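You operate a simulated robot arm through the tools that you are given. There is no shell and no other tool.

You are at the controls of a simulated robot arm. One attempt, no reset.

TASK
Turn the speed down to 50, free the stop button, reset and run.
Fine: the whole run goes at the new speed; leave the metres dial.

The check looks at the end state, three seconds after you hand in, the way a careful person would. Anything else that was tipped, shoved, dropped, spilled or broken makes it a failure.

THE ROBOT
A 7-joint arm with a two-finger gripper, fixed in place. Base frame: the origin is on the floor under the middle of its stand, x ahead of it, y to its left, z up. Units: m, degrees, N and s.
With the tool pointing down near the work surface it reaches from about 0.34 to 0.72 m from the base axis. Its first joint turns from -66.0 to 66.0 degrees. Payload 2.45 kg.
The tool frame sits at the grasp point between the pads (the TCP): z along the fingers, y along the line on which they close. The tips reach 0.026 m beyond it. The gripper opens to 0.096 m; its body begins 0.069 m behind the TCP.
Orientation is that of the tool frame in the base frame, as a unit quaternion [x, y, z, w]. With the fingers straight down and closing along the base's y, the tool's x points along the base's -x, its y along +y and its z along -z.

THE INTERFACE
- The arm moves only by the tool move_arm. Its arguments are lists of equal length, an entry for each row: "slide": the shift along the tool's x, y, z in m, a list of three; "turn": the turn, a rotation vector about the tool's x, y, z in degrees, a list of three; "grip": the gripper command, from -1 (shut) to 1 (fully open), values between in proportion. In form: {"slide": [[dx, dy, dz], ...], "turn": [[rx, ry, rz], ...], "grip": [grip, ...]}. A call has 1 to 20 rows; each row shifts and turns the commanded pose from where the row before left it, along the tool's axes as they then stand. A row lasts 0.2 s, in which the tool goes at most 0.05 m and 8.6 degrees; a call with a longer step from one row to the next is refused whole, and so is a gripper value outside its range. Where a pose cannot be reached the arm comes as near as it can. A force on the tool above 40 N (or 10 N above the force at the start of the call, whichever is more), or a blocked arm, ends the call early, and 0.2 s more pass. The fingers move at their own pace (about 0.05 m/s each) and stop on an object; they squeeze with about 33 N. The grip force told is the motor's: it shows also when the fingers shut on nothing. Time passes only in rows, and 0.2 s behind the last, so rows that do not move let the fingers close. It gives the time, the measured TCP pose, the force on the tool (base axes), the opening and the grip force at its end, in the units of the frame above (readings bear some noise), with the torque about the TCP (base axes, N m) and any sound that the robot's microphone picked up.
- Cameras (640 x 400 px; columns grow to the right, rows downward): "scene" is fixed at [0.1476, -0.3757, 1.4535]; the picture's right is [0.91, -0.42, 0.00], its down [-0.12, -0.25, -0.96] and it looks along [0.41, 0.87, -0.28] (base axes); focal length 347 px, centre (320, 200). "wrist" rides on the gripper at [0.082, 0.003, -0.098] in the tool frame; the picture's right is [-0.04, 1.00, 0.00], its down [-0.73, -0.03, -0.68] and it looks along [-0.68, -0.03, 0.73] (tool axes); focal length 256 px, centre (320, 200).
- capture(camera): a new picture of that camera. No time passes.
- pixel_to_xyz(camera, pixels): there is no depth. For up to 12 entries [column, row, z] of the newest picture of that camera ("zoom" is the newest enlarged one), the place [x, y] in the base frame at which the ray of that pixel passes the height z, good to about 0.002 m. No time passes.
- inspect(camera, box): a new picture of the part [left, top, right, bottom] of that camera's present view, enlarged. No time passes.
- hand_in(): hands the job in; it is judged then, once.

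Leave the gripper open and the arm clear of the work at the hand-in unless told otherwise.

The tools are called after "Call:" by a JSON object that holds its "fn" and its "kwargs". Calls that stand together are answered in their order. move_arm: Moves the arm, as the interface text tells. Its arguments: {"type":"object","properties":{"slide":{"type":"array","items":{"type":"array","items":{"type":"number"}}},"turn":{"type":"array","items":{"type":"array","items":{"type":"number"}}},"grip":{"type":"array","items":{"type":"number"}}},"required":["slide","turn","grip"]} The other tools are called the same way: capture (camera) takes a picture; pixel_to_xyz (camera, pixels) gives the place at which the rays of pixels pass given heights; inspect (camera, box) takes an enlarged picture of a part of a camera's view; hand_in () hands the job in.

At the start:

```text
time_s: 0.0
ee_pos: [0.3027, 0.2126, 1.3825]
tcp_rot: [0.0, 1.0, 0.0, 0.0]
force: [0.1, 0.0, 0.2]
torque: [0.0, 0.02, 0.0]
opening: 0.096
finger_force: 0.1
```

scene: 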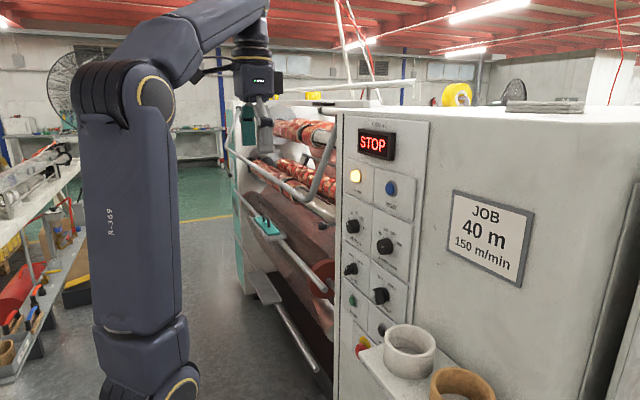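
wrist: 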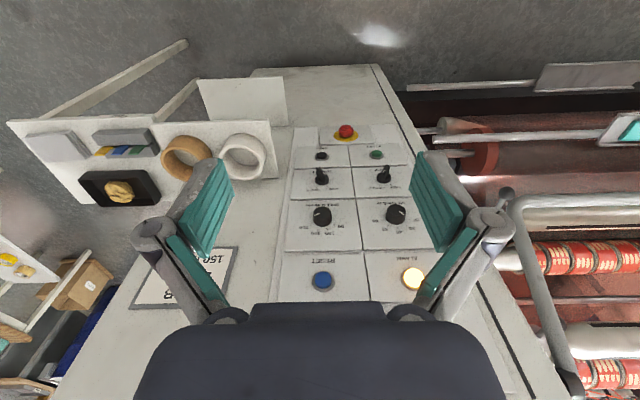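

The panel sits around pixels (330-440, 110-390) in the scene view: a STOP display, a lit yellow lamp, a blue button, several knobs, a green button and a red mushroom button at the bottom. I'll enlarge both views to read the labels.

Call:
{"fn": "inspect", "kwargs": {"camera": "scene", "box": [330, 110, 450, 250]}}

Call:
{"fn": "inspect", "kwargs": {"camera": "scene", "box": [330, 230, 510, 400]}}

Call:
{"fn": "inspect", "kwargs": {"camera": "wrist", "box": [270, 110, 440, 220]}}

Call:
{"fn": "inspect", "kwargs": {"camera": "wrist", "box": [270, 190, 440, 300]}}

```text
2.86 times, centred on (390, 180) of scene
```

zoom: 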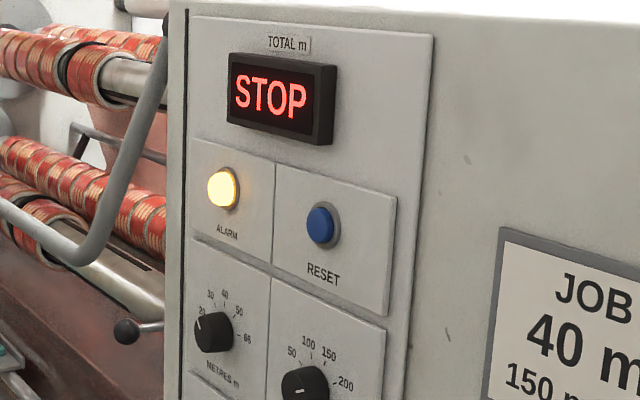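

```text
2.35 times, centred on (420, 315) of scene
```

zoom: 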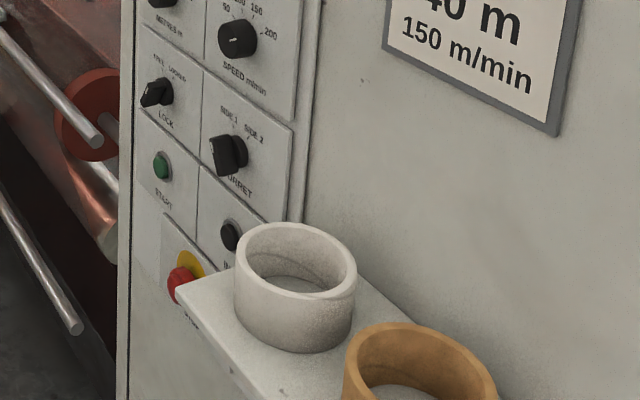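

```text
3.64 times, centred on (355, 165) of wrist
```

zoom: 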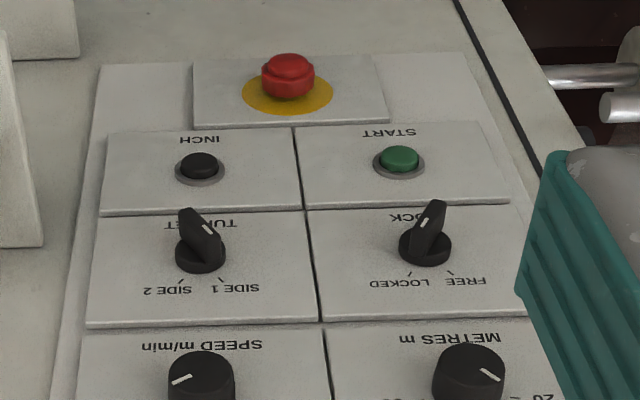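

```text
3.64 times, centred on (355, 245) of wrist
```

zoom: 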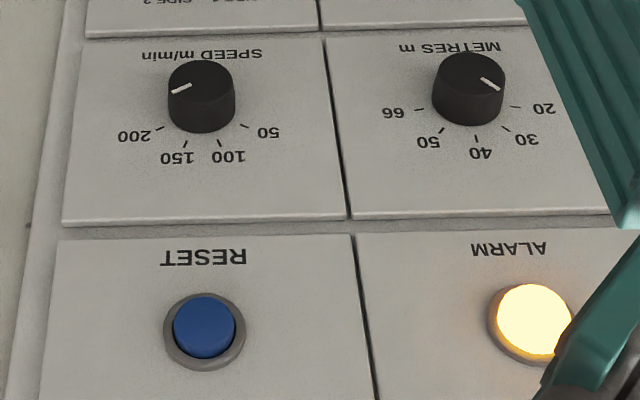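

The panel faces the robot (about x=0.59). From the two views I place RESET near (0.585, 0.205, 1.272) and the red STOP head near (0.573, 0.274, 0.817). I'll zoom in further on the SPEED knob and the STOP button to read their marks.

Call:
{"fn": "inspect", "kwargs": {"camera": "wrist", "box": [295, 195, 360, 240]}}

Call:
{"fn": "inspect", "kwargs": {"camera": "wrist", "box": [310, 110, 390, 160]}}

Call:
{"fn": "inspect", "kwargs": {"camera": "scene", "box": [340, 205, 420, 260]}}

Call:
{"fn": "inspect", "kwargs": {"camera": "scene", "box": [340, 320, 420, 375]}}

Call:
{"fn": "inspect", "kwargs": {"camera": "scene", "box": [220, 70, 360, 200]}}

```text
8.89 times, centred on (328, 218) of wrist
```

zoom: 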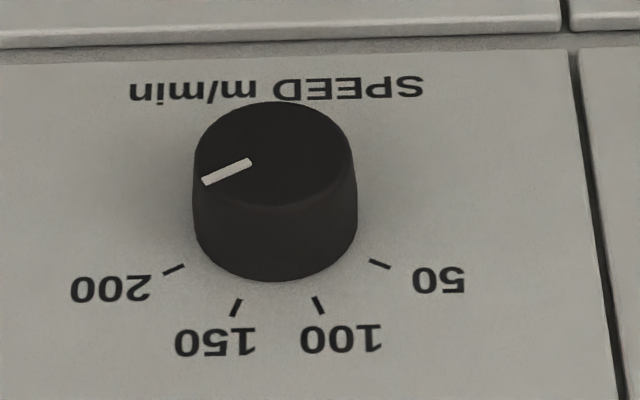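

```text
8.00 times, centred on (350, 135) of wrist
```

zoom: 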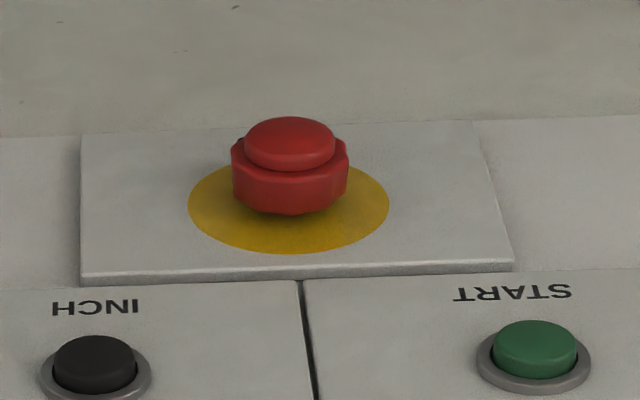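

```text
7.27 times, centred on (380, 232) of scene
```

zoom: 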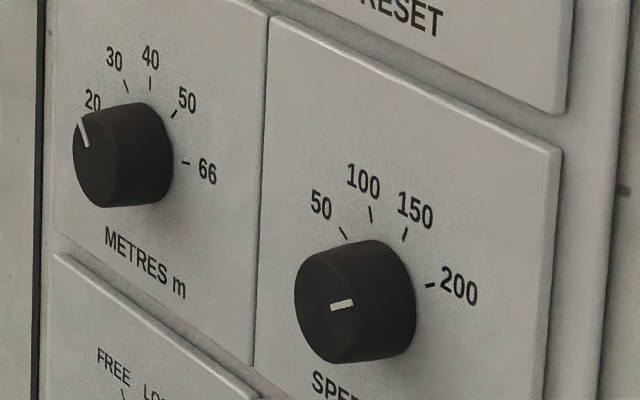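

```text
7.27 times, centred on (380, 348) of scene
```

zoom: 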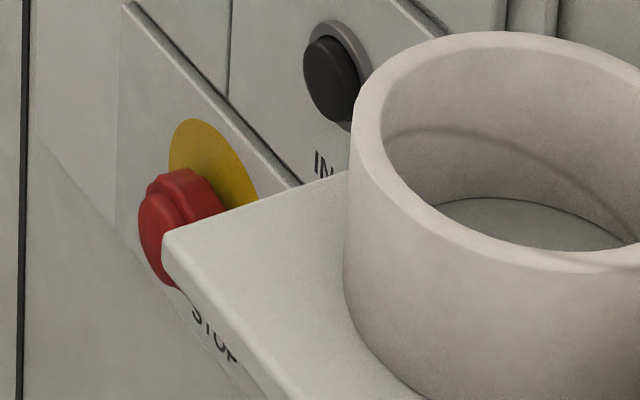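

```text
3.08 times, centred on (290, 135) of scene
```

zoom: 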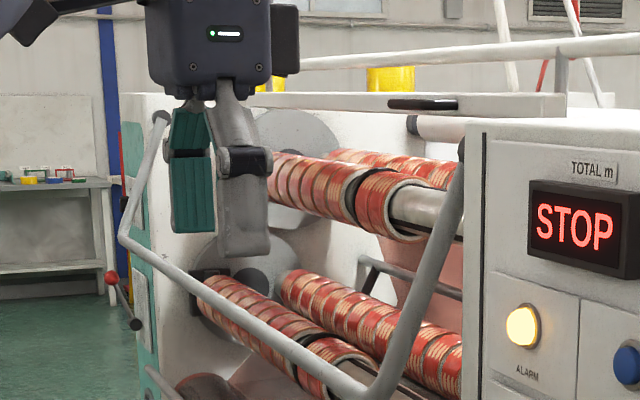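

SPEED points at about 200, METRES at about 20 (to be left alone). The STOP button is a red notched mushroom that looks like a twist-release. I'll first swing the tool in place from pointing down to pointing ahead at the panel (-90° about tool y), doing half of it first as a check.

Call:
{"fn": "move_arm", "kwargs": {"slide": [[0, 0, 0], [0, 0, 0], [0, 0, 0], [0, 0, 0], [0, 0, 0], [0, 0, 0]], "turn": [[0, -7.5, 0], [0, -7.5, 0], [0, -7.5, 0], [0, -7.5, 0], [0, -7.5, 0], [0, -7.5, 0]], "grip": [1, 1, 1, 1, 1, 1]}}

```text
time_s: 1.4
ee_pos: [0.3028, 0.2112, 1.3828]
tcp_rot: [0.0, 0.923, 0.0, 0.384]
force: [0.2, -0.3, 0.7]
torque: [0.02, -0.04, 0.01]
opening: 0.0963
finger_force: 0.1
```

The turn went as asked (45° so far, position held). I'll finish the turn to horizontal.

Call:
{"fn": "move_arm", "kwargs": {"slide": [[0, 0, 0], [0, 0, 0], [0, 0, 0], [0, 0, 0], [0, 0, 0], [0, 0, 0]], "turn": [[0, -7.5, 0], [0, -7.5, 0], [0, -7.5, 0], [0, -7.5, 0], [0, -7.5, 0], [0, -7.5, 0]], "grip": [1, 1, 1, 1, 1, 1]}}

Call:
{"fn": "capture", "kwargs": {"camera": "wrist"}}

Call:
{"fn": "capture", "kwargs": {"camera": "scene"}}

```text
time_s: 2.8
ee_pos: [0.302, 0.2124, 1.3838]
tcp_rot: [-0.001, 0.707, 0.0, 0.708]
force: [-0.3, -0.2, 0.5]
torque: [-0.03, -0.02, -0.05]
opening: 0.096
finger_force: 0.1
```

```text
taken
```

wrist: 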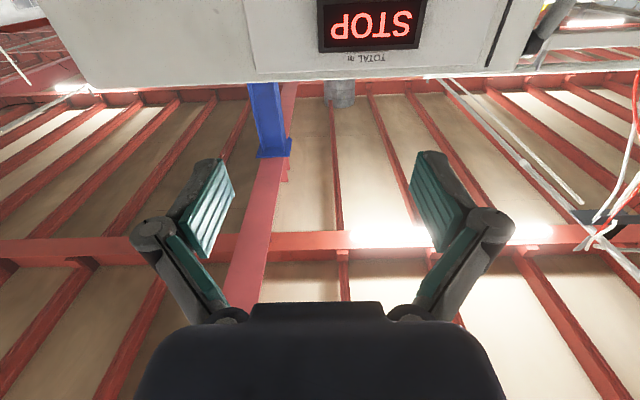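

```text
taken
```

scene: 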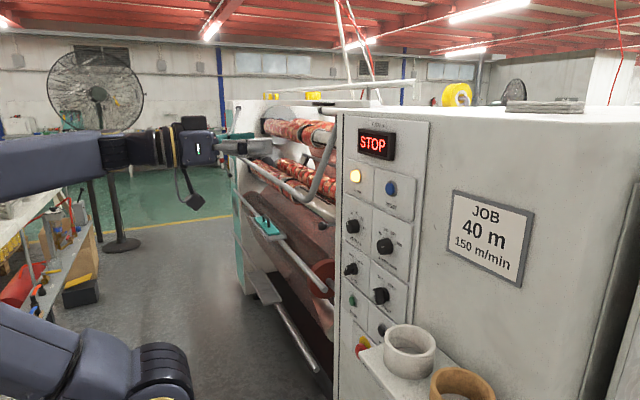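

The tool now points ahead with the camera underneath. I'll move forward and down to about (0.42, 0.21, 1.18), well off the panel face (0.59), then pitch the tool so that the camera looks squarely at the panel for reading.

Call:
{"fn": "move_arm", "kwargs": {"slide": [[0.04, 0, 0.02], [0.04, 0, 0.02], [0.04, 0, 0.02], [0.04, 0, 0.02], [0.04, 0, 0.02], [0, 0, 0]], "turn": [[0, 0, 0], [0, 0, 0], [0, 0, 0], [0, 0, 0], [0, 0, 0], [0, 0, 0]], "grip": [1, 1, 1, 1, 1, 1]}}

Call:
{"fn": "capture", "kwargs": {"camera": "scene"}}

```text
time_s: 4.2
ee_pos: [0.4016, 0.2118, 1.1834]
tcp_rot: [0.001, 0.707, -0.003, 0.707]
force: [0.2, -0.3, 0.7]
torque: [0.01, -0.01, -0.02]
opening: 0.0961
finger_force: 0.0
```

```text
taken
```

scene: 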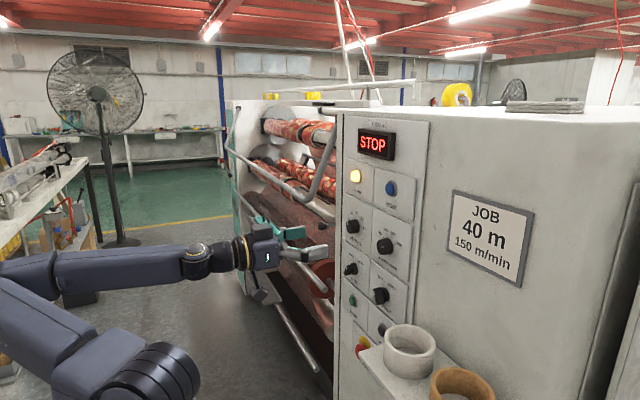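

Position reached cleanly. Now I'll pitch the tool down about 43° so the wrist camera looks straight at the panel.

Call:
{"fn": "move_arm", "kwargs": {"slide": [[0, 0, 0], [0, 0, 0], [0, 0, 0], [0, 0, 0], [0, 0, 0], [0, 0, 0]], "turn": [[0, 7.2, 0], [0, 7.2, 0], [0, 7.2, 0], [0, 7.2, 0], [0, 7.2, 0], [0, 7.2, 0]], "grip": [1, 1, 1, 1, 1, 1]}}

Call:
{"fn": "capture", "kwargs": {"camera": "wrist"}}

```text
time_s: 5.6
ee_pos: [0.4002, 0.2111, 1.1827]
tcp_rot: [0.0, 0.918, 0.0, 0.396]
force: [-0.6, -0.6, 0.0]
torque: [0.03, 0.04, 0.03]
opening: 0.0959
finger_force: 0.1
```

```text
taken
```

wrist: 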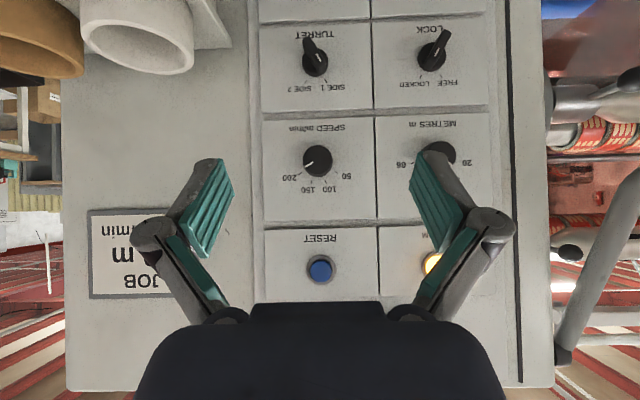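

The panel is now seen squarely (upside-down). SPEED knob is at (318,161), pointer toward the lower-left at the "200" tick. I'll enlarge it and the lower row.

Call:
{"fn": "inspect", "kwargs": {"camera": "wrist", "box": [270, 120, 366, 200]}}

Call:
{"fn": "inspect", "kwargs": {"camera": "wrist", "box": [260, 10, 490, 110]}}

Call:
{"fn": "inspect", "kwargs": {"camera": "wrist", "box": [370, 110, 490, 200]}}

```text
5.00 times, centred on (318, 160) of wrist
```

zoom: 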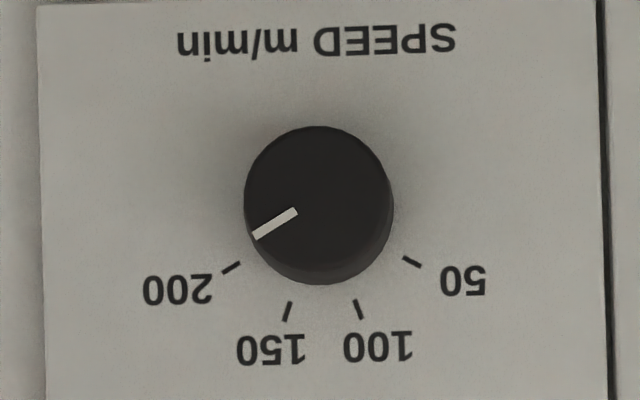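

```text
2.78 times, centred on (375, 60) of wrist
```

zoom: 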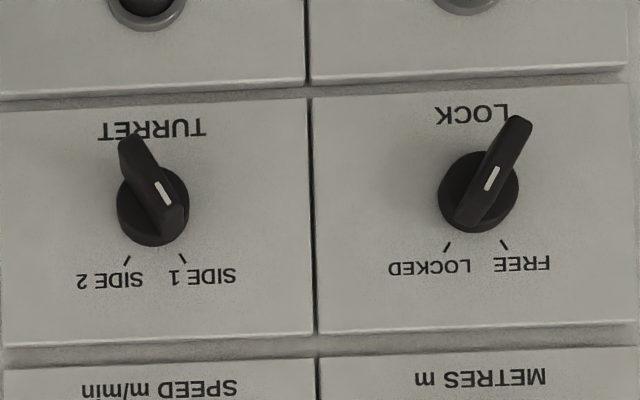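

```text
4.44 times, centred on (430, 155) of wrist
```

zoom: 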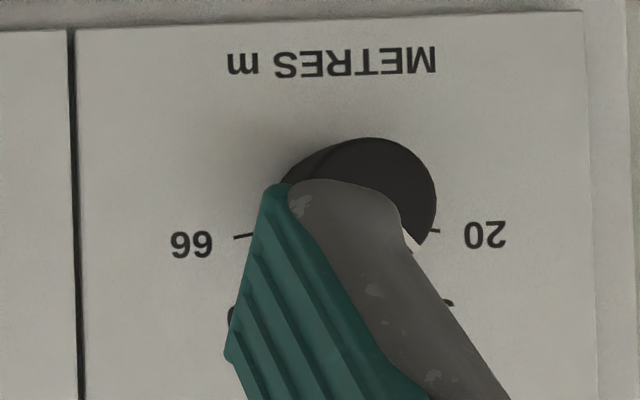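

Read-out: ticks sit at about ±57° and ±19°; the SPEED pointer is about 60° clockwise of up (at/just past 200), so it needs roughly -117° (counter-clockwise) to reach 50. Knob centre is about (y 0.204, z 1.141), face at x≈0.570, plate at x≈0.591. I'll level the tool, line up with the knob axis at x≈0.40, and pre-roll +30° so I can turn it in two half-strokes.

Call:
{"fn": "move_arm", "kwargs": {"slide": [[0, 0, 0], [0, 0, 0], [0, 0, 0], [0, 0, 0], [0, 0, 0], [0, 0, 0], [0.0417, -0.007, 0], [0, 0, 0], [0, 0, 0], [0, 0, 0], [0, 0, 0], [0, 0, 0]], "turn": [[0, -7.22, 0], [0, -7.22, 0], [0, -7.22, 0], [0, -7.22, 0], [0, -7.22, 0], [0, -7.22, 0], [0, 0, 0], [0, 0, 7.5], [0, 0, 7.5], [0, 0, 7.5], [0, 0, 7.5], [0, 0, 0]], "grip": [0.46, 0.46, 0.46, 0.46, 0.46, 0.46, 0.46, 0.46, 0.46, 0.46, 0.46, 0.46]}}

Call:
{"fn": "capture", "kwargs": {"camera": "wrist"}}

Call:
{"fn": "capture", "kwargs": {"camera": "scene"}}

```text
time_s: 8.2
ee_pos: [0.4066, 0.2176, 1.142]
tcp_rot: [0.184, 0.682, 0.183, 0.684]
force: [0.1, -0.3, 0.2]
torque: [0.01, -0.01, 0.03]
opening: 0.0698
finger_force: 0.0
out of reach, approached as far as the arm can: row 7
```

```text
taken
```

wrist: 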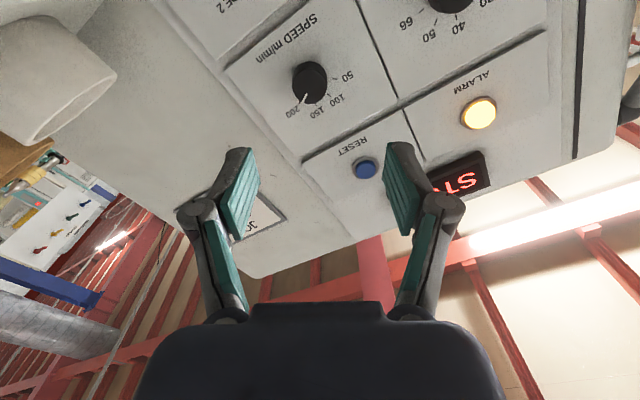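

```text
taken
```

scene: 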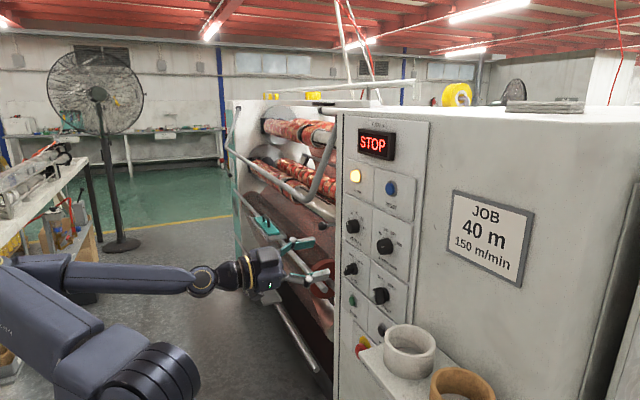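

Row 7 hit a reach limit close to the arm (y stayed at 0.218 rather than 0.204). Moving forward should relieve that. I'll advance 0.09 m (tips stay about 5 cm off the knob face) and check the pose.

Call:
{"fn": "move_arm", "kwargs": {"slide": [[0, 0, 0.03], [0, 0, 0.03], [0, 0, 0.03], [0, 0, 0]], "turn": [[0, 0, 0], [0, 0, 0], [0, 0, 0], [0, 0, 0]], "grip": [0.46, 0.46, 0.46, 0.46]}}

Call:
{"fn": "capture", "kwargs": {"camera": "wrist"}}

```text
time_s: 9.2
ee_pos: [0.4908, 0.2219, 1.1399]
tcp_rot: [0.177, 0.685, 0.193, 0.68]
force: [-0.3, 0.0, 0.0]
torque: [-0.01, 0.0, -0.02]
opening: 0.0699
finger_force: 0.0
out of reach, approached as far as the arm can: row 3
```

```text
taken
```

wrist: 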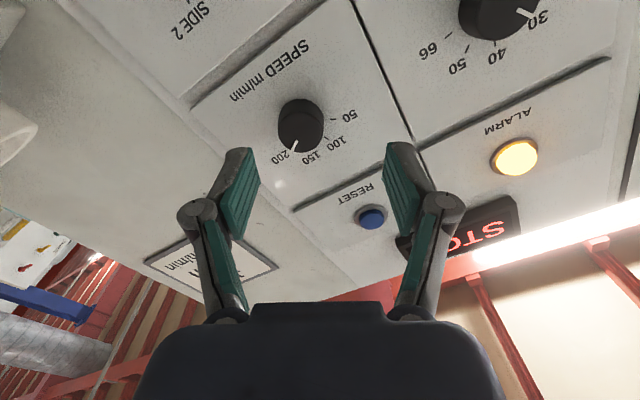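

There's a lateral error (y 0.222 instead of 0.204, yaw about 1.4° off) - likely a near-singular wrist. I'll let a few idle rows pass to see if it settles toward the commanded pose.

Call:
{"fn": "move_arm", "kwargs": {"slide": [[0, 0, 0], [0, 0, 0], [0, 0, 0]], "turn": [[0, 0, 0], [0, 0, 0], [0, 0, 0]], "grip": [0.46, 0.46, 0.46]}}

```text
time_s: 10.0
ee_pos: [0.491, 0.2209, 1.1411]
tcp_rot: [0.178, 0.685, 0.192, 0.68]
force: [0.5, -0.3, 0.1]
torque: [-0.03, -0.03, 0.01]
opening: 0.0698
finger_force: 0.1
```

It now takes the reached pose as its reference. I'll ask for the lateral correction (-0.017 in y) and the small yaw fix in small steps.

Call:
{"fn": "move_arm", "kwargs": {"slide": [[-0.003, -0.005, 0], [-0.003, -0.005, 0], [-0.0025, -0.0047, 0], [0, 0, 0]], "turn": [[0.4, -0.23, 0], [0.4, -0.23, 0], [0.4, -0.23, 0], [0, 0, 0]], "grip": [0.46, 0.46, 0.46, 0.46]}}

```text
time_s: 11.0
ee_pos: [0.4921, 0.2041, 1.1408]
tcp_rot: [0.192, 0.68, 0.173, 0.686]
force: [0.0, -0.3, -0.7]
torque: [-0.03, -0.01, 0.01]
opening: 0.07
finger_force: 0.1
out of reach, approached as far as the arm can: row 1
```

Position is now right on the knob axis (y 0.204, z 1.141) but yaw is about -1.6°. I'll correct that small yaw.

Call:
{"fn": "move_arm", "kwargs": {"slide": [[0, 0, 0], [0, 0, 0]], "turn": [[-1.39, 0.8, 0], [0, 0, 0]], "grip": [0.46, 0.46]}}

Call:
{"fn": "capture", "kwargs": {"camera": "wrist"}}

Call:
{"fn": "capture", "kwargs": {"camera": "scene"}}

```text
time_s: 11.6
ee_pos: [0.4912, 0.2054, 1.1406]
tcp_rot: [0.182, 0.683, 0.184, 0.683]
force: [-0.6, -0.3, 0.3]
torque: [0.01, -0.01, -0.02]
opening: 0.0701
finger_force: 0.0
```

```text
taken
```

wrist: 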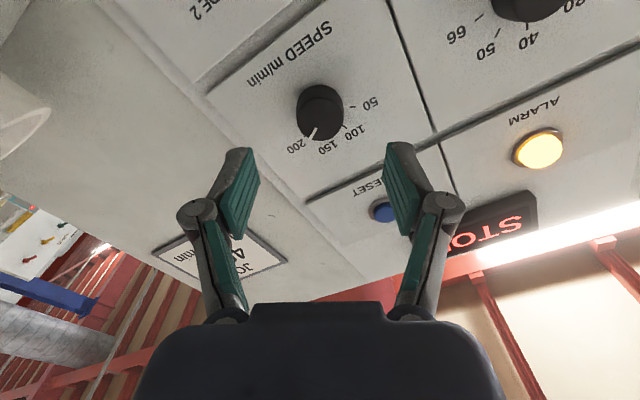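

```text
taken
```

scene: 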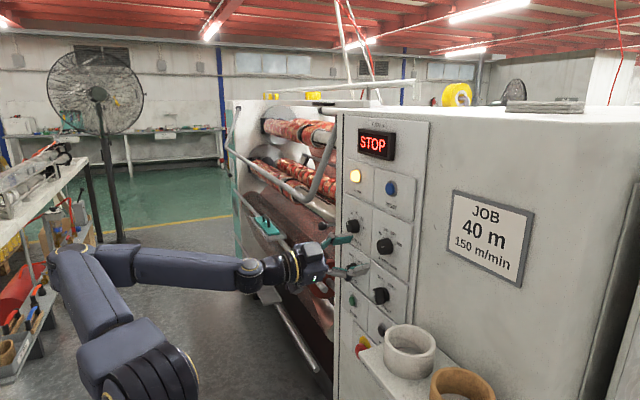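

Well aligned: tool axis should meet the knob face at about (320,117), and the knob face appears there. I'll advance to just short of the knob (tips at x≈0.562) and check.

Call:
{"fn": "move_arm", "kwargs": {"slide": [[0, 0, 0.02], [0, 0, 0.015], [0, 0, 0.01], [0, 0, 0]], "turn": [[0, 0, 0], [0, 0, 0], [0, 0, 0], [0, 0, 0]], "grip": [0.46, 0.46, 0.46, 0.46]}}

Call:
{"fn": "capture", "kwargs": {"camera": "wrist"}}

```text
time_s: 12.6
ee_pos: [0.493, 0.2082, 1.1464]
tcp_rot: [0.181, 0.683, 0.185, 0.683]
force: [0.0, 0.2, -0.1]
torque: [0.04, 0.0, 0.0]
opening: 0.0702
finger_force: 0.0
out of reach, approached as far as the arm can: row 1, 2, 3
```

```text
taken
```

wrist: 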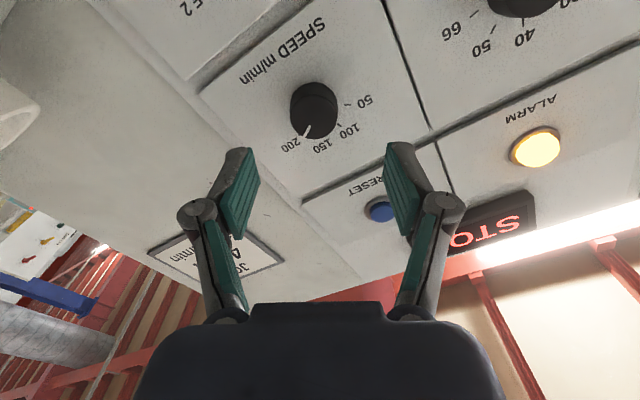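

Forward motion stalled ("out of reach" at x≈0.493), so some joint is at its limit with this roll. I'll roll back to 0° and test whether forward motion is freed.

Call:
{"fn": "move_arm", "kwargs": {"slide": [[0, 0, 0], [0, 0, 0], [0, 0, 0], [0, 0, 0], [0, 0, 0]], "turn": [[0, 0, -7.5], [0, 0, -7.5], [0, 0, -7.5], [0, 0, -7.5], [0, 0, 0]], "grip": [0.46, 0.46, 0.46, 0.46, 0.46]}}

Call:
{"fn": "move_arm", "kwargs": {"slide": [[0, 0, 0.01], [0, 0, 0.01], [0, 0, 0]], "turn": [[0, 0, 0], [0, 0, 0], [0, 0, 0]], "grip": [0.46, 0.46, 0.46]}}

```text
time_s: 13.8
ee_pos: [0.4913, 0.2078, 1.144]
tcp_rot: [-0.001, 0.706, -0.001, 0.708]
force: [0.1, 0.4, 0.5]
torque: [0.02, -0.04, 0.01]
opening: 0.0703
finger_force: 0.0
```

```text
time_s: 14.6
ee_pos: [0.4939, 0.2077, 1.144]
tcp_rot: [-0.001, 0.706, 0.001, 0.708]
force: [0.1, 0.0, -0.6]
torque: [0.0, 0.01, 0.02]
opening: 0.0699
finger_force: 0.1
out of reach, approached as far as the arm can: row 1, 2
```

Rolling works, but forward is still blocked at x≈0.494 with the tool level. I'll look at the arm's shape to work out which joint is limiting.

Call:
{"fn": "capture", "kwargs": {"camera": "scene"}}

Call:
{"fn": "inspect", "kwargs": {"camera": "scene", "box": [0, 200, 360, 400]}}

```text
taken
```

scene: 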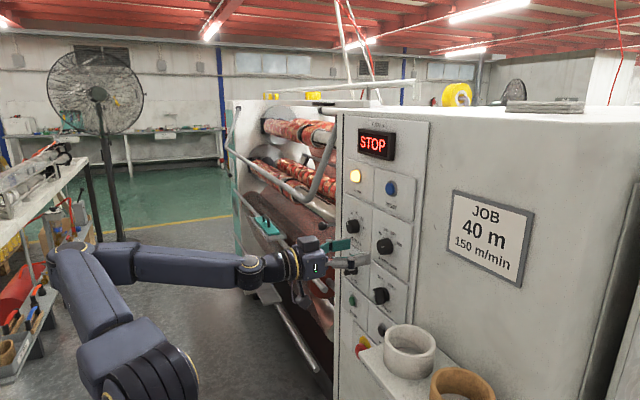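

```text
1.78 times, centred on (180, 300) of scene
```

zoom: 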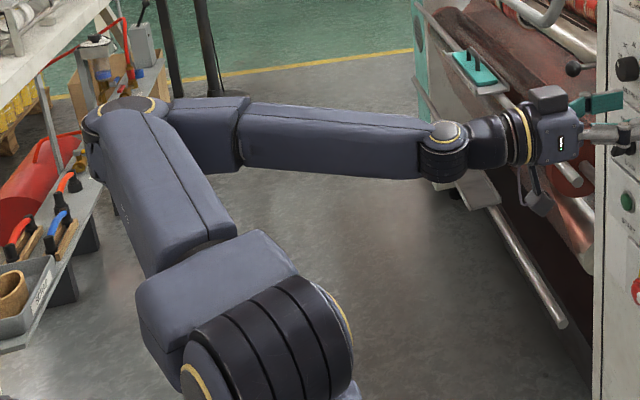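

The elbow has swung out to the left (first joint likely at its +66° limit), because I turned the hand while it was folded back at x=0.30. I'll test by yawing the tool 20° to the left in place (this moves the wrist to the right and unloads that joint); tips stay about 3 cm clear of the knob.

Call:
{"fn": "move_arm", "kwargs": {"slide": [[0, 0, -0.01], [0, 0, 0], [0, 0, 0], [0, 0, 0], [0, 0, 0]], "turn": [[0, 0, 0], [-6.7, 0, 0], [-6.7, 0, 0], [-6.7, 0, 0], [0, 0, 0]], "grip": [0.46, 0.46, 0.46, 0.46, 0.46]}}

Call:
{"fn": "capture", "kwargs": {"camera": "scene"}}

```text
time_s: 15.8
ee_pos: [0.4677, 0.2464, 1.156]
tcp_rot: [-0.125, 0.695, 0.125, 0.697]
force: [-0.3, 0.7, -0.5]
torque: [-0.01, 0.0, -0.01]
opening: 0.0702
finger_force: 0.0
out of reach, approached as far as the arm can: row 3, 4
```

```text
taken
```

scene: 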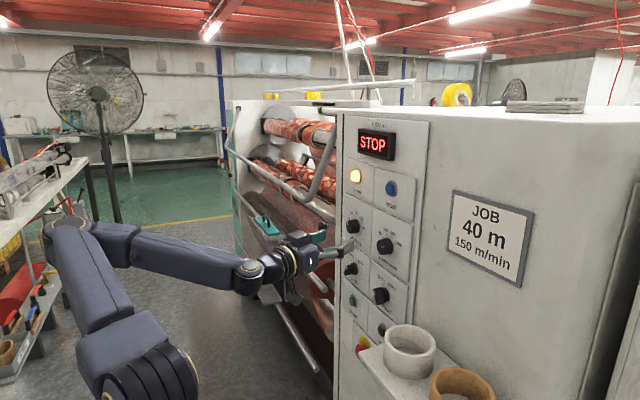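

The yaw made it worse (y drifted to 0.246), so this arm posture is a dead end. I'll back out: retreat and raise, undo the yaw, then pitch the tool back down so the elbow can come back up, and look at the posture.

Call:
{"fn": "move_arm", "kwargs": {"slide": [[0, 0, -0.03], [-0.03, 0, -0.03], [-0.04, 0, 0], [-0.04, 0, 0], [0, 0, 0], [0, 0, 0]], "turn": [[0, 0, 0], [6.7, 0, 0], [6.7, 0, 0], [6.7, 0, 0], [0, 0, 0], [0, 0, 0]], "grip": [1, 1, 1, 1, 1, 1]}}

Call:
{"fn": "capture", "kwargs": {"camera": "scene"}}

```text
time_s: 17.2
ee_pos: [0.4267, 0.2461, 1.2697]
tcp_rot: [-0.002, 0.706, 0.002, 0.708]
force: [0.0, 0.6, 0.4]
torque: [0.01, -0.02, -0.01]
opening: 0.096
finger_force: 0.0
out of reach, approached as far as the arm can: row 1
```

```text
taken
```

scene: 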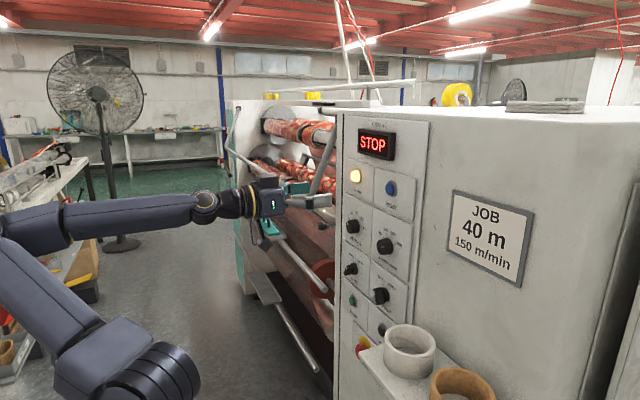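

Backed out to (0.427, 0.246, 1.270), tool level. Now I'll pitch the tool fully down (+90°) here and look at the posture.

Call:
{"fn": "move_arm", "kwargs": {"slide": [[0, 0, 0], [0, 0, 0], [0, 0, 0], [0, 0, 0], [0, 0, 0], [0, 0, 0], [0, 0, 0], [0, 0, 0], [0, 0, 0], [0, 0, 0], [0, 0, 0], [0, 0, 0], [0, 0, 0]], "turn": [[0, 7.5, 0], [0, 7.5, 0], [0, 7.5, 0], [0, 7.5, 0], [0, 7.5, 0], [0, 7.5, 0], [0, 7.5, 0], [0, 7.5, 0], [0, 7.5, 0], [0, 7.5, 0], [0, 7.5, 0], [0, 7.5, 0], [0, 0, 0]], "grip": [1, 1, 1, 1, 1, 1, 1, 1, 1, 1, 1, 1, 1]}}

Call:
{"fn": "capture", "kwargs": {"camera": "scene"}}

```text
time_s: 20.0
ee_pos: [0.4272, 0.2467, 1.2695]
tcp_rot: [-0.002, 1.0, 0.0, -0.001]
force: [0.5, 0.6, 0.5]
torque: [0.03, -0.02, 0.0]
opening: 0.0959
finger_force: 0.1
out of reach, approached as far as the arm can: row 10
```

```text
taken
```

scene: 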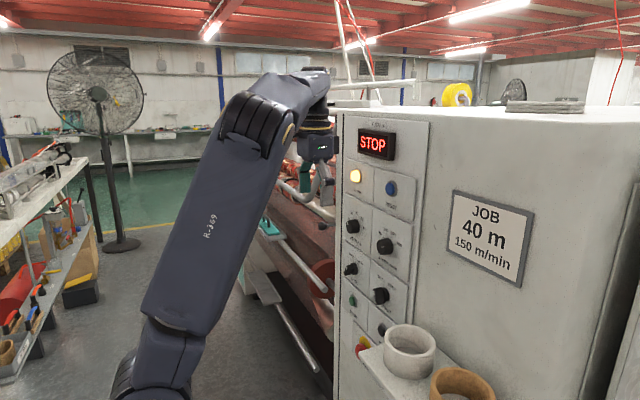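

The elbow is back up now. The wrist bends better if I swing the tool around via the right-hand side (rotating about the forearm's line) so it ends pointing at the panel with the camera on top. First I'll go tool-down to about (0.32, 0.20, 1.15), clear of everything.

Call:
{"fn": "move_arm", "kwargs": {"slide": [[0.0268, -0.0117, 0.03], [0.0268, -0.0117, 0.03], [0.0268, -0.0117, 0.03], [0.0268, -0.0117, 0.03], [0, 0, 0]], "turn": [[0, 0, 0], [0, 0, 0], [0, 0, 0], [0, 0, 0], [0, 0, 0]], "grip": [1, 1, 1, 1, 1]}}

Call:
{"fn": "capture", "kwargs": {"camera": "scene"}}

Call:
{"fn": "capture", "kwargs": {"camera": "wrist"}}

```text
time_s: 21.2
ee_pos: [0.32, 0.2003, 1.1484]
tcp_rot: [-0.002, 1.0, 0.0, 0.0]
force: [0.0, 0.5, -0.4]
torque: [0.0, -0.02, -0.02]
opening: 0.096
finger_force: 0.2
```

```text
taken
```

scene: 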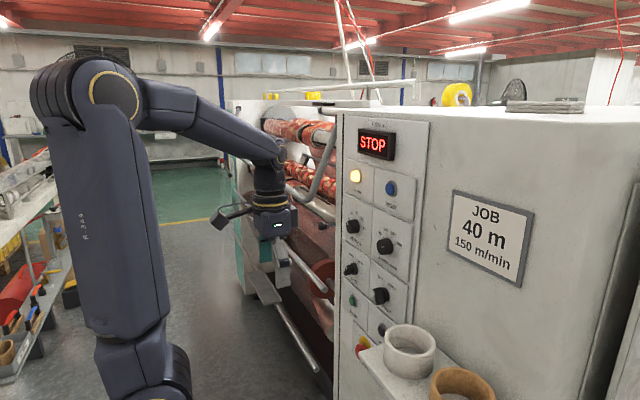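

```text
taken
```

wrist: 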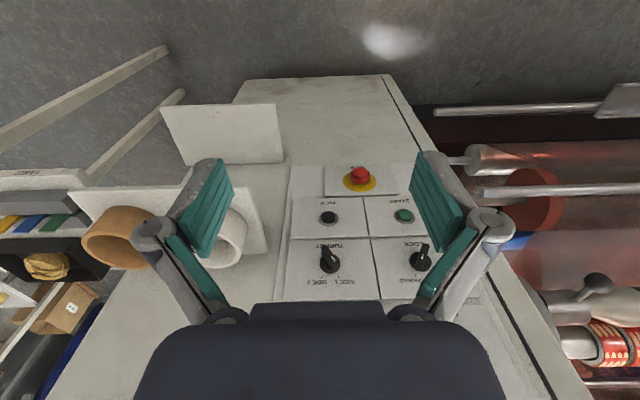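

The arm is now in a clean elbow-up posture with the forearm sloping toward the panel. I'll rotate the hand about roughly the forearm line (-120° about (0.58, 0.58, -0.58)), keeping the wrist about still, so it ends pointing at the panel with the camera on the right. First 8 of 15 rows, then check.

Call:
{"fn": "move_arm", "kwargs": {"slide": [[-0.0177, -0.0177, 0], [-0.0177, -0.0177, 0], [-0.0177, -0.0177, 0], [-0.0177, -0.0177, 0], [-0.0177, -0.0177, 0], [-0.0177, -0.0177, -0.004], [-0.0177, -0.0177, -0.004], [-0.0177, -0.0177, -0.004]], "turn": [[4.619, -4.619, -4.619], [4.619, -4.619, -4.619], [4.619, -4.619, -4.619], [4.619, -4.619, -4.619], [4.619, -4.619, -4.619], [4.619, -4.619, -4.619], [4.619, -4.619, -4.619], [4.619, -4.619, -4.619]], "grip": [1, 1, 1, 1, 1, 1, 1, 1]}}

Call:
{"fn": "capture", "kwargs": {"camera": "scene"}}

```text
time_s: 23.0
ee_pos: [0.4684, 0.1214, 1.2332]
tcp_rot: [-0.308, 0.847, -0.306, 0.308]
force: [0.2, -0.2, 0.4]
torque: [-0.01, 0.0, 0.03]
opening: 0.0959
finger_force: 0.1
```

```text
taken
```

scene: 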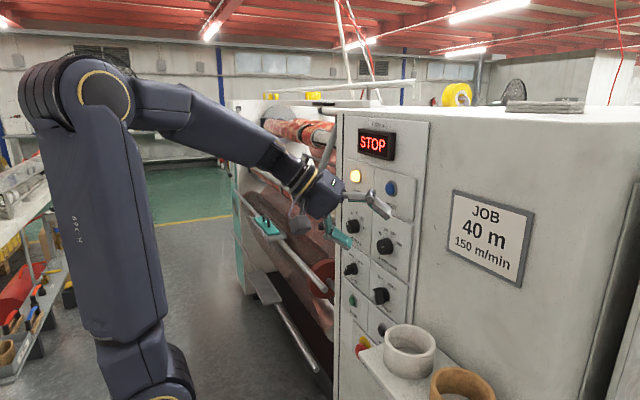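

Smooth, elbow still up, and on the path I planned. Continuing the remaining 7 rows.

Call:
{"fn": "move_arm", "kwargs": {"slide": [[-0.0177, -0.0177, -0.004], [-0.0177, -0.0177, -0.004], [-0.0177, -0.0177, -0.004], [-0.0177, -0.0177, -0.004], [-0.0177, -0.0177, -0.004], [-0.0177, -0.0177, -0.004], [-0.0177, -0.0177, -0.004], [0, 0, 0]], "turn": [[4.619, -4.619, -4.619], [4.619, -4.619, -4.619], [4.619, -4.619, -4.619], [4.619, -4.619, -4.619], [4.619, -4.619, -4.619], [4.619, -4.619, -4.619], [4.619, -4.619, -4.619], [0, 0, 0]], "grip": [1, 1, 1, 1, 1, 1, 1, 1]}}

Call:
{"fn": "capture", "kwargs": {"camera": "scene"}}

Call:
{"fn": "capture", "kwargs": {"camera": "wrist"}}

```text
time_s: 24.8
ee_pos: [0.5165, 0.193, 1.3802]
tcp_rot: [-0.501, 0.497, -0.5, 0.502]
force: [0.1, -0.1, 0.2]
torque: [-0.05, 0.02, 0.01]
opening: 0.0959
finger_force: 0.1
```

```text
taken
```

scene: 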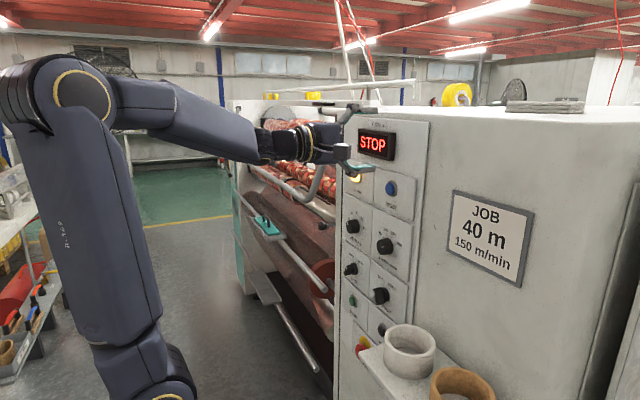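

```text
taken
```

wrist: 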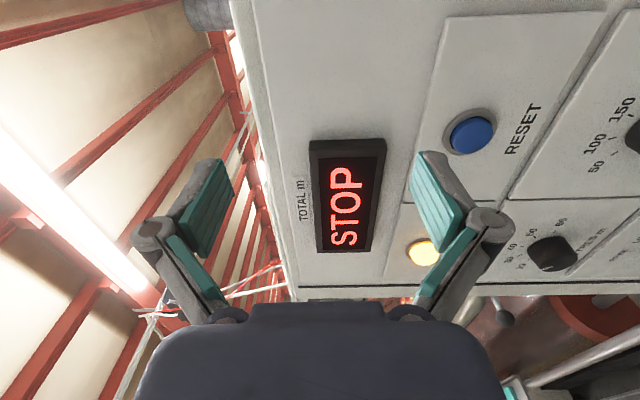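

The tool is now level with a healthy posture. Next I'll back off slightly and descend to the SPEED knob height (y 0.204, z 1.141) at x≈0.487.

Call:
{"fn": "move_arm", "kwargs": {"slide": [[-0.0018, 0.0398, -0.005], [-0.0018, 0.0398, -0.005], [-0.0018, 0.0398, -0.005], [-0.0018, 0.0398, -0.005], [-0.0018, 0.0398, -0.005], [-0.0018, 0.0398, -0.005], [0, 0, 0]], "turn": [[0, 0, 0], [0, 0, 0], [0, 0, 0], [0, 0, 0], [0, 0, 0], [0, 0, 0], [0, 0, 0]], "grip": [1, 1, 1, 1, 1, 1, 1]}}

Call:
{"fn": "capture", "kwargs": {"camera": "wrist"}}

Call:
{"fn": "capture", "kwargs": {"camera": "scene"}}

```text
time_s: 26.4
ee_pos: [0.4867, 0.2053, 1.1401]
tcp_rot: [-0.5, 0.498, -0.5, 0.502]
force: [-0.7, -0.1, 0.3]
torque: [0.03, 0.03, 0.0]
opening: 0.0958
finger_force: 0.0
```

```text
taken
```

wrist: 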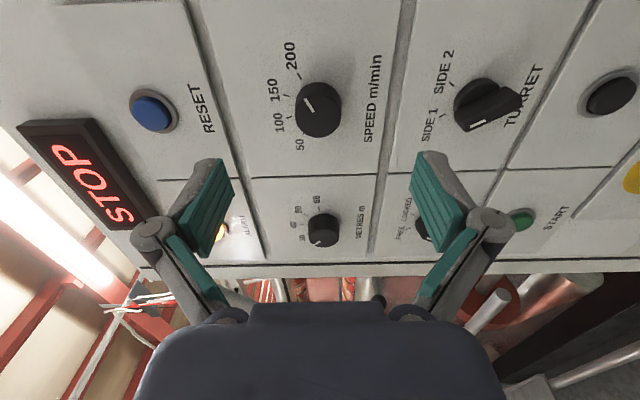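

```text
taken
```

scene: 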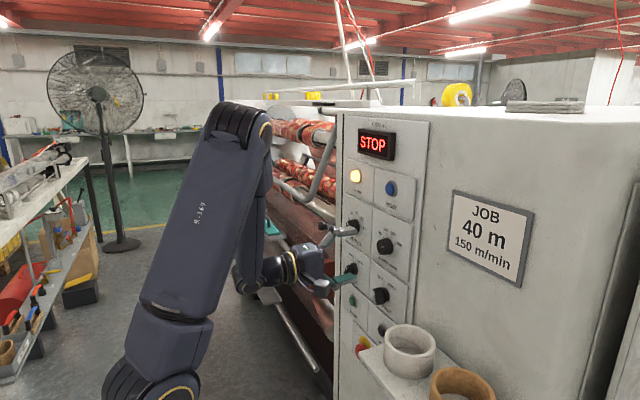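

No reach trouble now. The SPEED pointer needs a closer look from here before gripping.

Call:
{"fn": "inspect", "kwargs": {"camera": "wrist", "box": [260, 30, 390, 160]}}

Call:
{"fn": "inspect", "kwargs": {"camera": "scene", "box": [340, 205, 420, 260]}}

```text
3.08 times, centred on (325, 95) of wrist
```

zoom: 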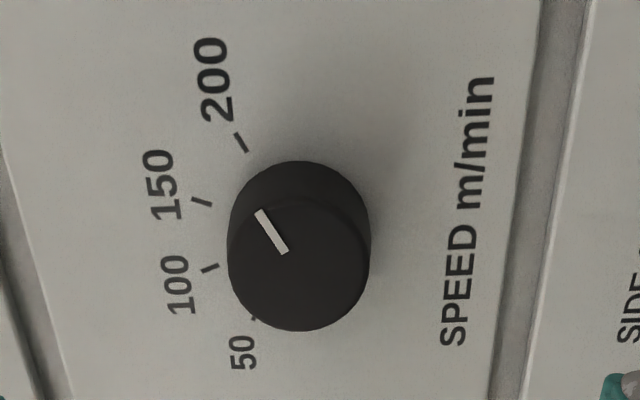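

```text
7.27 times, centred on (380, 232) of scene
```

zoom: 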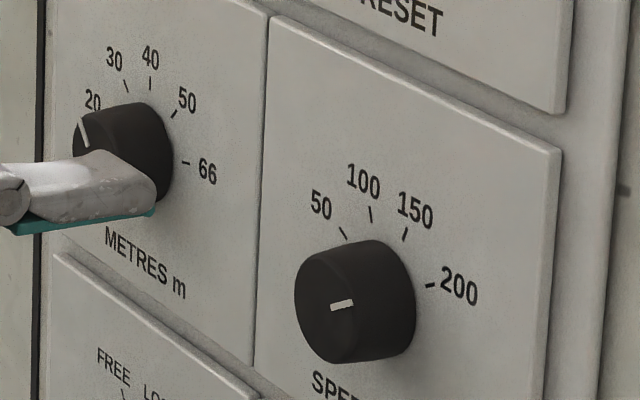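

Confirmed: pointer is along the 200 tick. I'll test the roll range here, away from the panel: roll +60° (so that a single -118° stroke might do), narrowing the jaws to 0.07.

Call:
{"fn": "move_arm", "kwargs": {"slide": [[0, 0, 0], [0, 0, 0], [0, 0, 0], [0, 0, 0], [0, 0, 0], [0, 0, 0], [0, 0, 0], [0, 0, 0], [0, 0, 0]], "turn": [[0, 0, 7.5], [0, 0, 7.5], [0, 0, 7.5], [0, 0, 7.5], [0, 0, 7.5], [0, 0, 7.5], [0, 0, 7.5], [0, 0, 7.5], [0, 0, 0]], "grip": [0.46, 0.46, 0.46, 0.46, 0.46, 0.46, 0.46, 0.46, 0.46]}}

Call:
{"fn": "capture", "kwargs": {"camera": "wrist"}}

```text
time_s: 28.4
ee_pos: [0.4875, 0.2032, 1.1415]
tcp_rot: [-0.182, 0.682, -0.182, 0.685]
force: [0.6, 0.3, 0.2]
torque: [0.03, -0.01, 0.01]
opening: 0.0699
finger_force: 0.1
```

```text
taken
```

wrist: 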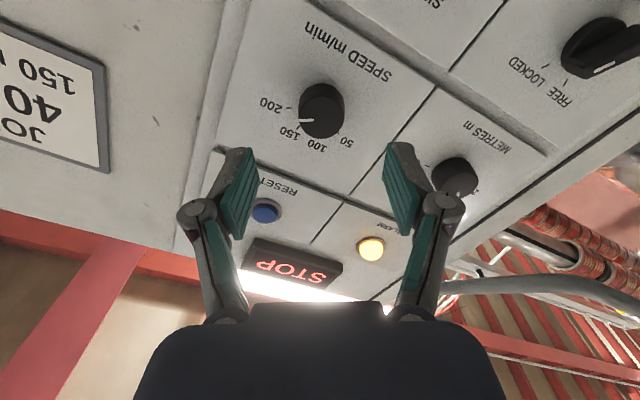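

Roll +60° is reachable with position held. The knob face is at (322,113), where the tool axis should meet it (320,114). Advancing to just before the knob.

Call:
{"fn": "move_arm", "kwargs": {"slide": [[0, 0, 0.02], [0, 0, 0.015], [0, 0, 0.01], [0, 0, 0]], "turn": [[0, 0, 0], [0, 0, 0], [0, 0, 0], [0, 0, 0]], "grip": [0.46, 0.46, 0.46, 0.46]}}

Call:
{"fn": "capture", "kwargs": {"camera": "wrist"}}

Call:
{"fn": "inspect", "kwargs": {"camera": "scene", "box": [260, 180, 440, 300]}}

```text
time_s: 29.4
ee_pos: [0.5321, 0.2033, 1.1407]
tcp_rot: [-0.184, 0.682, -0.182, 0.684]
force: [-1.1, -0.1, 0.8]
torque: [-0.03, -0.03, -0.02]
opening: 0.0699
finger_force: 0.0
```

```text
taken
```

wrist: 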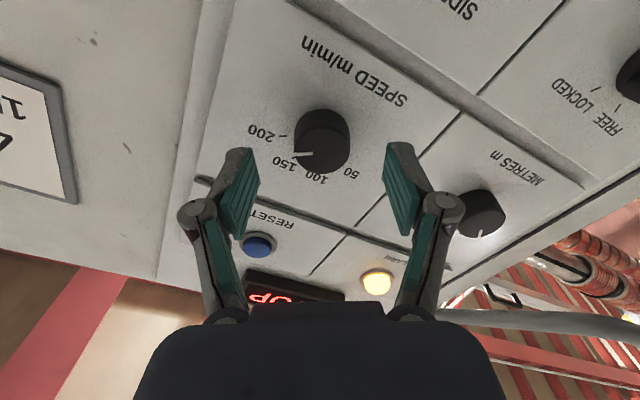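

```text
3.33 times, centred on (350, 240) of scene
```

zoom: 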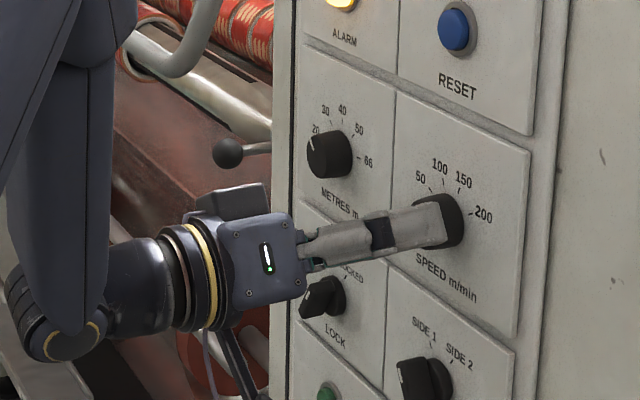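

Aligned: the knob is centred between the fingers. Going in 0.028 m in small steps so the pads straddle the knob (tips at x≈0.586, plate at 0.591).

Call:
{"fn": "move_arm", "kwargs": {"slide": [[0, 0, 0.008], [0, 0, 0.008], [0, 0, 0.006], [0, 0, 0.005], [0, 0, 0]], "turn": [[0, 0, 0], [0, 0, 0], [0, 0, 0], [0, 0, 0], [0, 0, 0]], "grip": [0.46, 0.46, 0.46, 0.46, 0.46]}}

Call:
{"fn": "capture", "kwargs": {"camera": "wrist"}}

```text
time_s: 30.6
ee_pos: [0.5596, 0.2033, 1.1421]
tcp_rot: [-0.183, 0.682, -0.183, 0.684]
force: [-0.8, 0.1, -0.3]
torque: [-0.03, -0.02, 0.0]
opening: 0.0696
finger_force: 0.1
```

```text
taken
```

wrist: 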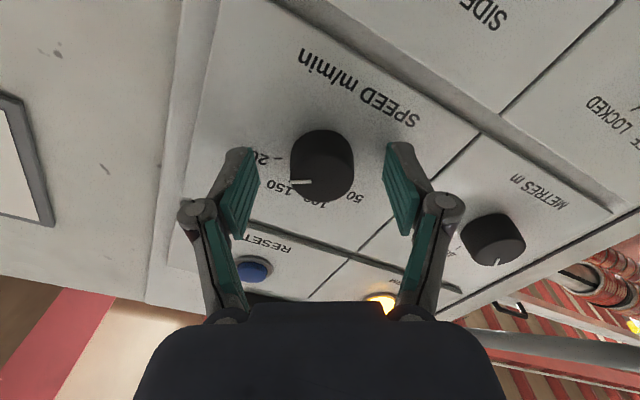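

No contact force and the knob sits centred between the pads. Closing the fingers on it.

Call:
{"fn": "move_arm", "kwargs": {"slide": [[0, 0, 0], [0, 0, 0], [0, 0, 0], [0, 0, 0]], "turn": [[0, 0, 0], [0, 0, 0], [0, 0, 0], [0, 0, 0]], "grip": [-1, -1, -1, -1]}}

```text
time_s: 31.6
ee_pos: [0.5577, 0.205, 1.1419]
tcp_rot: [-0.185, 0.682, -0.182, 0.684]
force: [1.8, 4.7, -3.4]
torque: [-0.01, 0.09, 0.17]
opening: 0.0352
finger_force: 45.2
```

The knob is held (opening 0.0352). Turning counter-clockwise: first -56° in 7 rows, then checking.

Call:
{"fn": "move_arm", "kwargs": {"slide": [[0, 0, 0], [0, 0, 0], [0, 0, 0], [0, 0, 0], [0, 0, 0], [0, 0, 0], [0, 0, 0]], "turn": [[0, 0, -8], [0, 0, -8], [0, 0, -8], [0, 0, -8], [0, 0, -8], [0, 0, -8], [0, 0, -8]], "grip": [-1, -1, -1, -1, -1, -1, -1]}}

Call:
{"fn": "capture", "kwargs": {"camera": "wrist"}}

Call:
{"fn": "capture", "kwargs": {"camera": "scene"}}

```text
time_s: 33.2
ee_pos: [0.5579, 0.2029, 1.1422]
tcp_rot: [-0.483, 0.514, -0.484, 0.518]
force: [-9.4, 1.3, 3.1]
torque: [-0.03, -0.15, 0.95]
opening: 0.0351
finger_force: 45.6
```

```text
taken
```

wrist: 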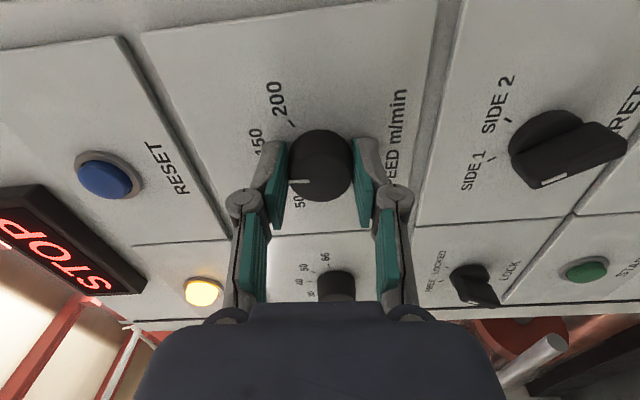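

```text
taken
```

scene: 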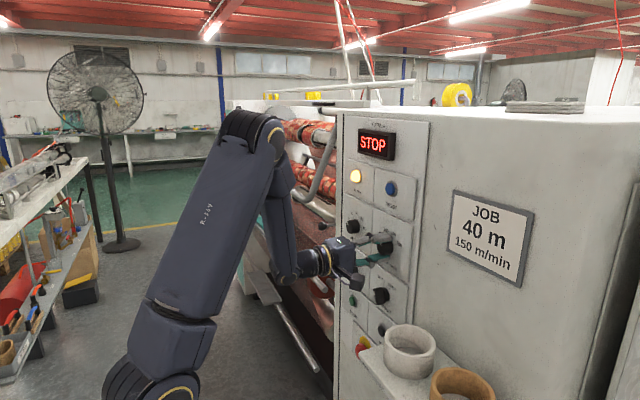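

The knob follows the gripper (its mark keeps its place in the hand's view). Continuing: 7 rows of -8° plus one of -6° to reach about -118° in total.

Call:
{"fn": "move_arm", "kwargs": {"slide": [[0, 0, 0], [0, 0, 0], [0, 0, 0], [0, 0, 0], [0, 0, 0], [0, 0, 0], [0, 0, 0], [0, 0, 0], [0, 0, 0]], "turn": [[0, 0, -8], [0, 0, -8], [0, 0, -8], [0, 0, -8], [0, 0, -8], [0, 0, -8], [0, 0, -8], [0, 0, -6], [0, 0, 0]], "grip": [-1, -1, -1, -1, -1, -1, -1, -1, -1]}}

Call:
{"fn": "capture", "kwargs": {"camera": "wrist"}}

Call:
{"fn": "inspect", "kwargs": {"camera": "scene", "box": [340, 200, 420, 260]}}

```text
time_s: 35.2
ee_pos: [0.5585, 0.2042, 1.1417]
tcp_rot: [0.678, -0.192, 0.682, -0.197]
force: [-2.3, 10.2, 22.9]
torque: [0.03, -0.08, 0.33]
opening: 0.035
finger_force: 45.3
```

```text
taken
```

wrist: 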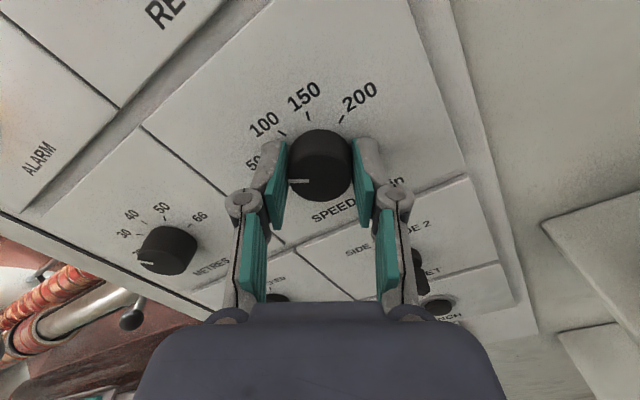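

```text
6.67 times, centred on (380, 230) of scene
```

zoom: 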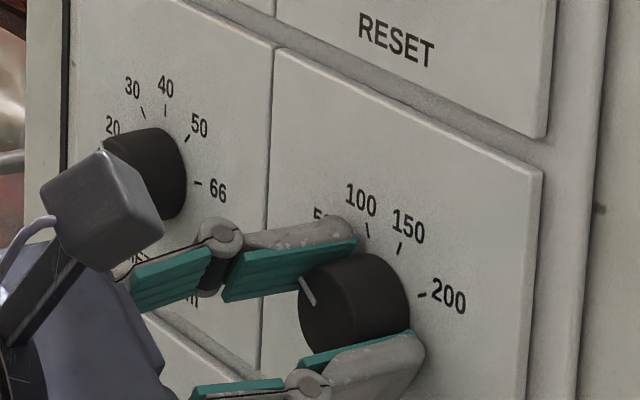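

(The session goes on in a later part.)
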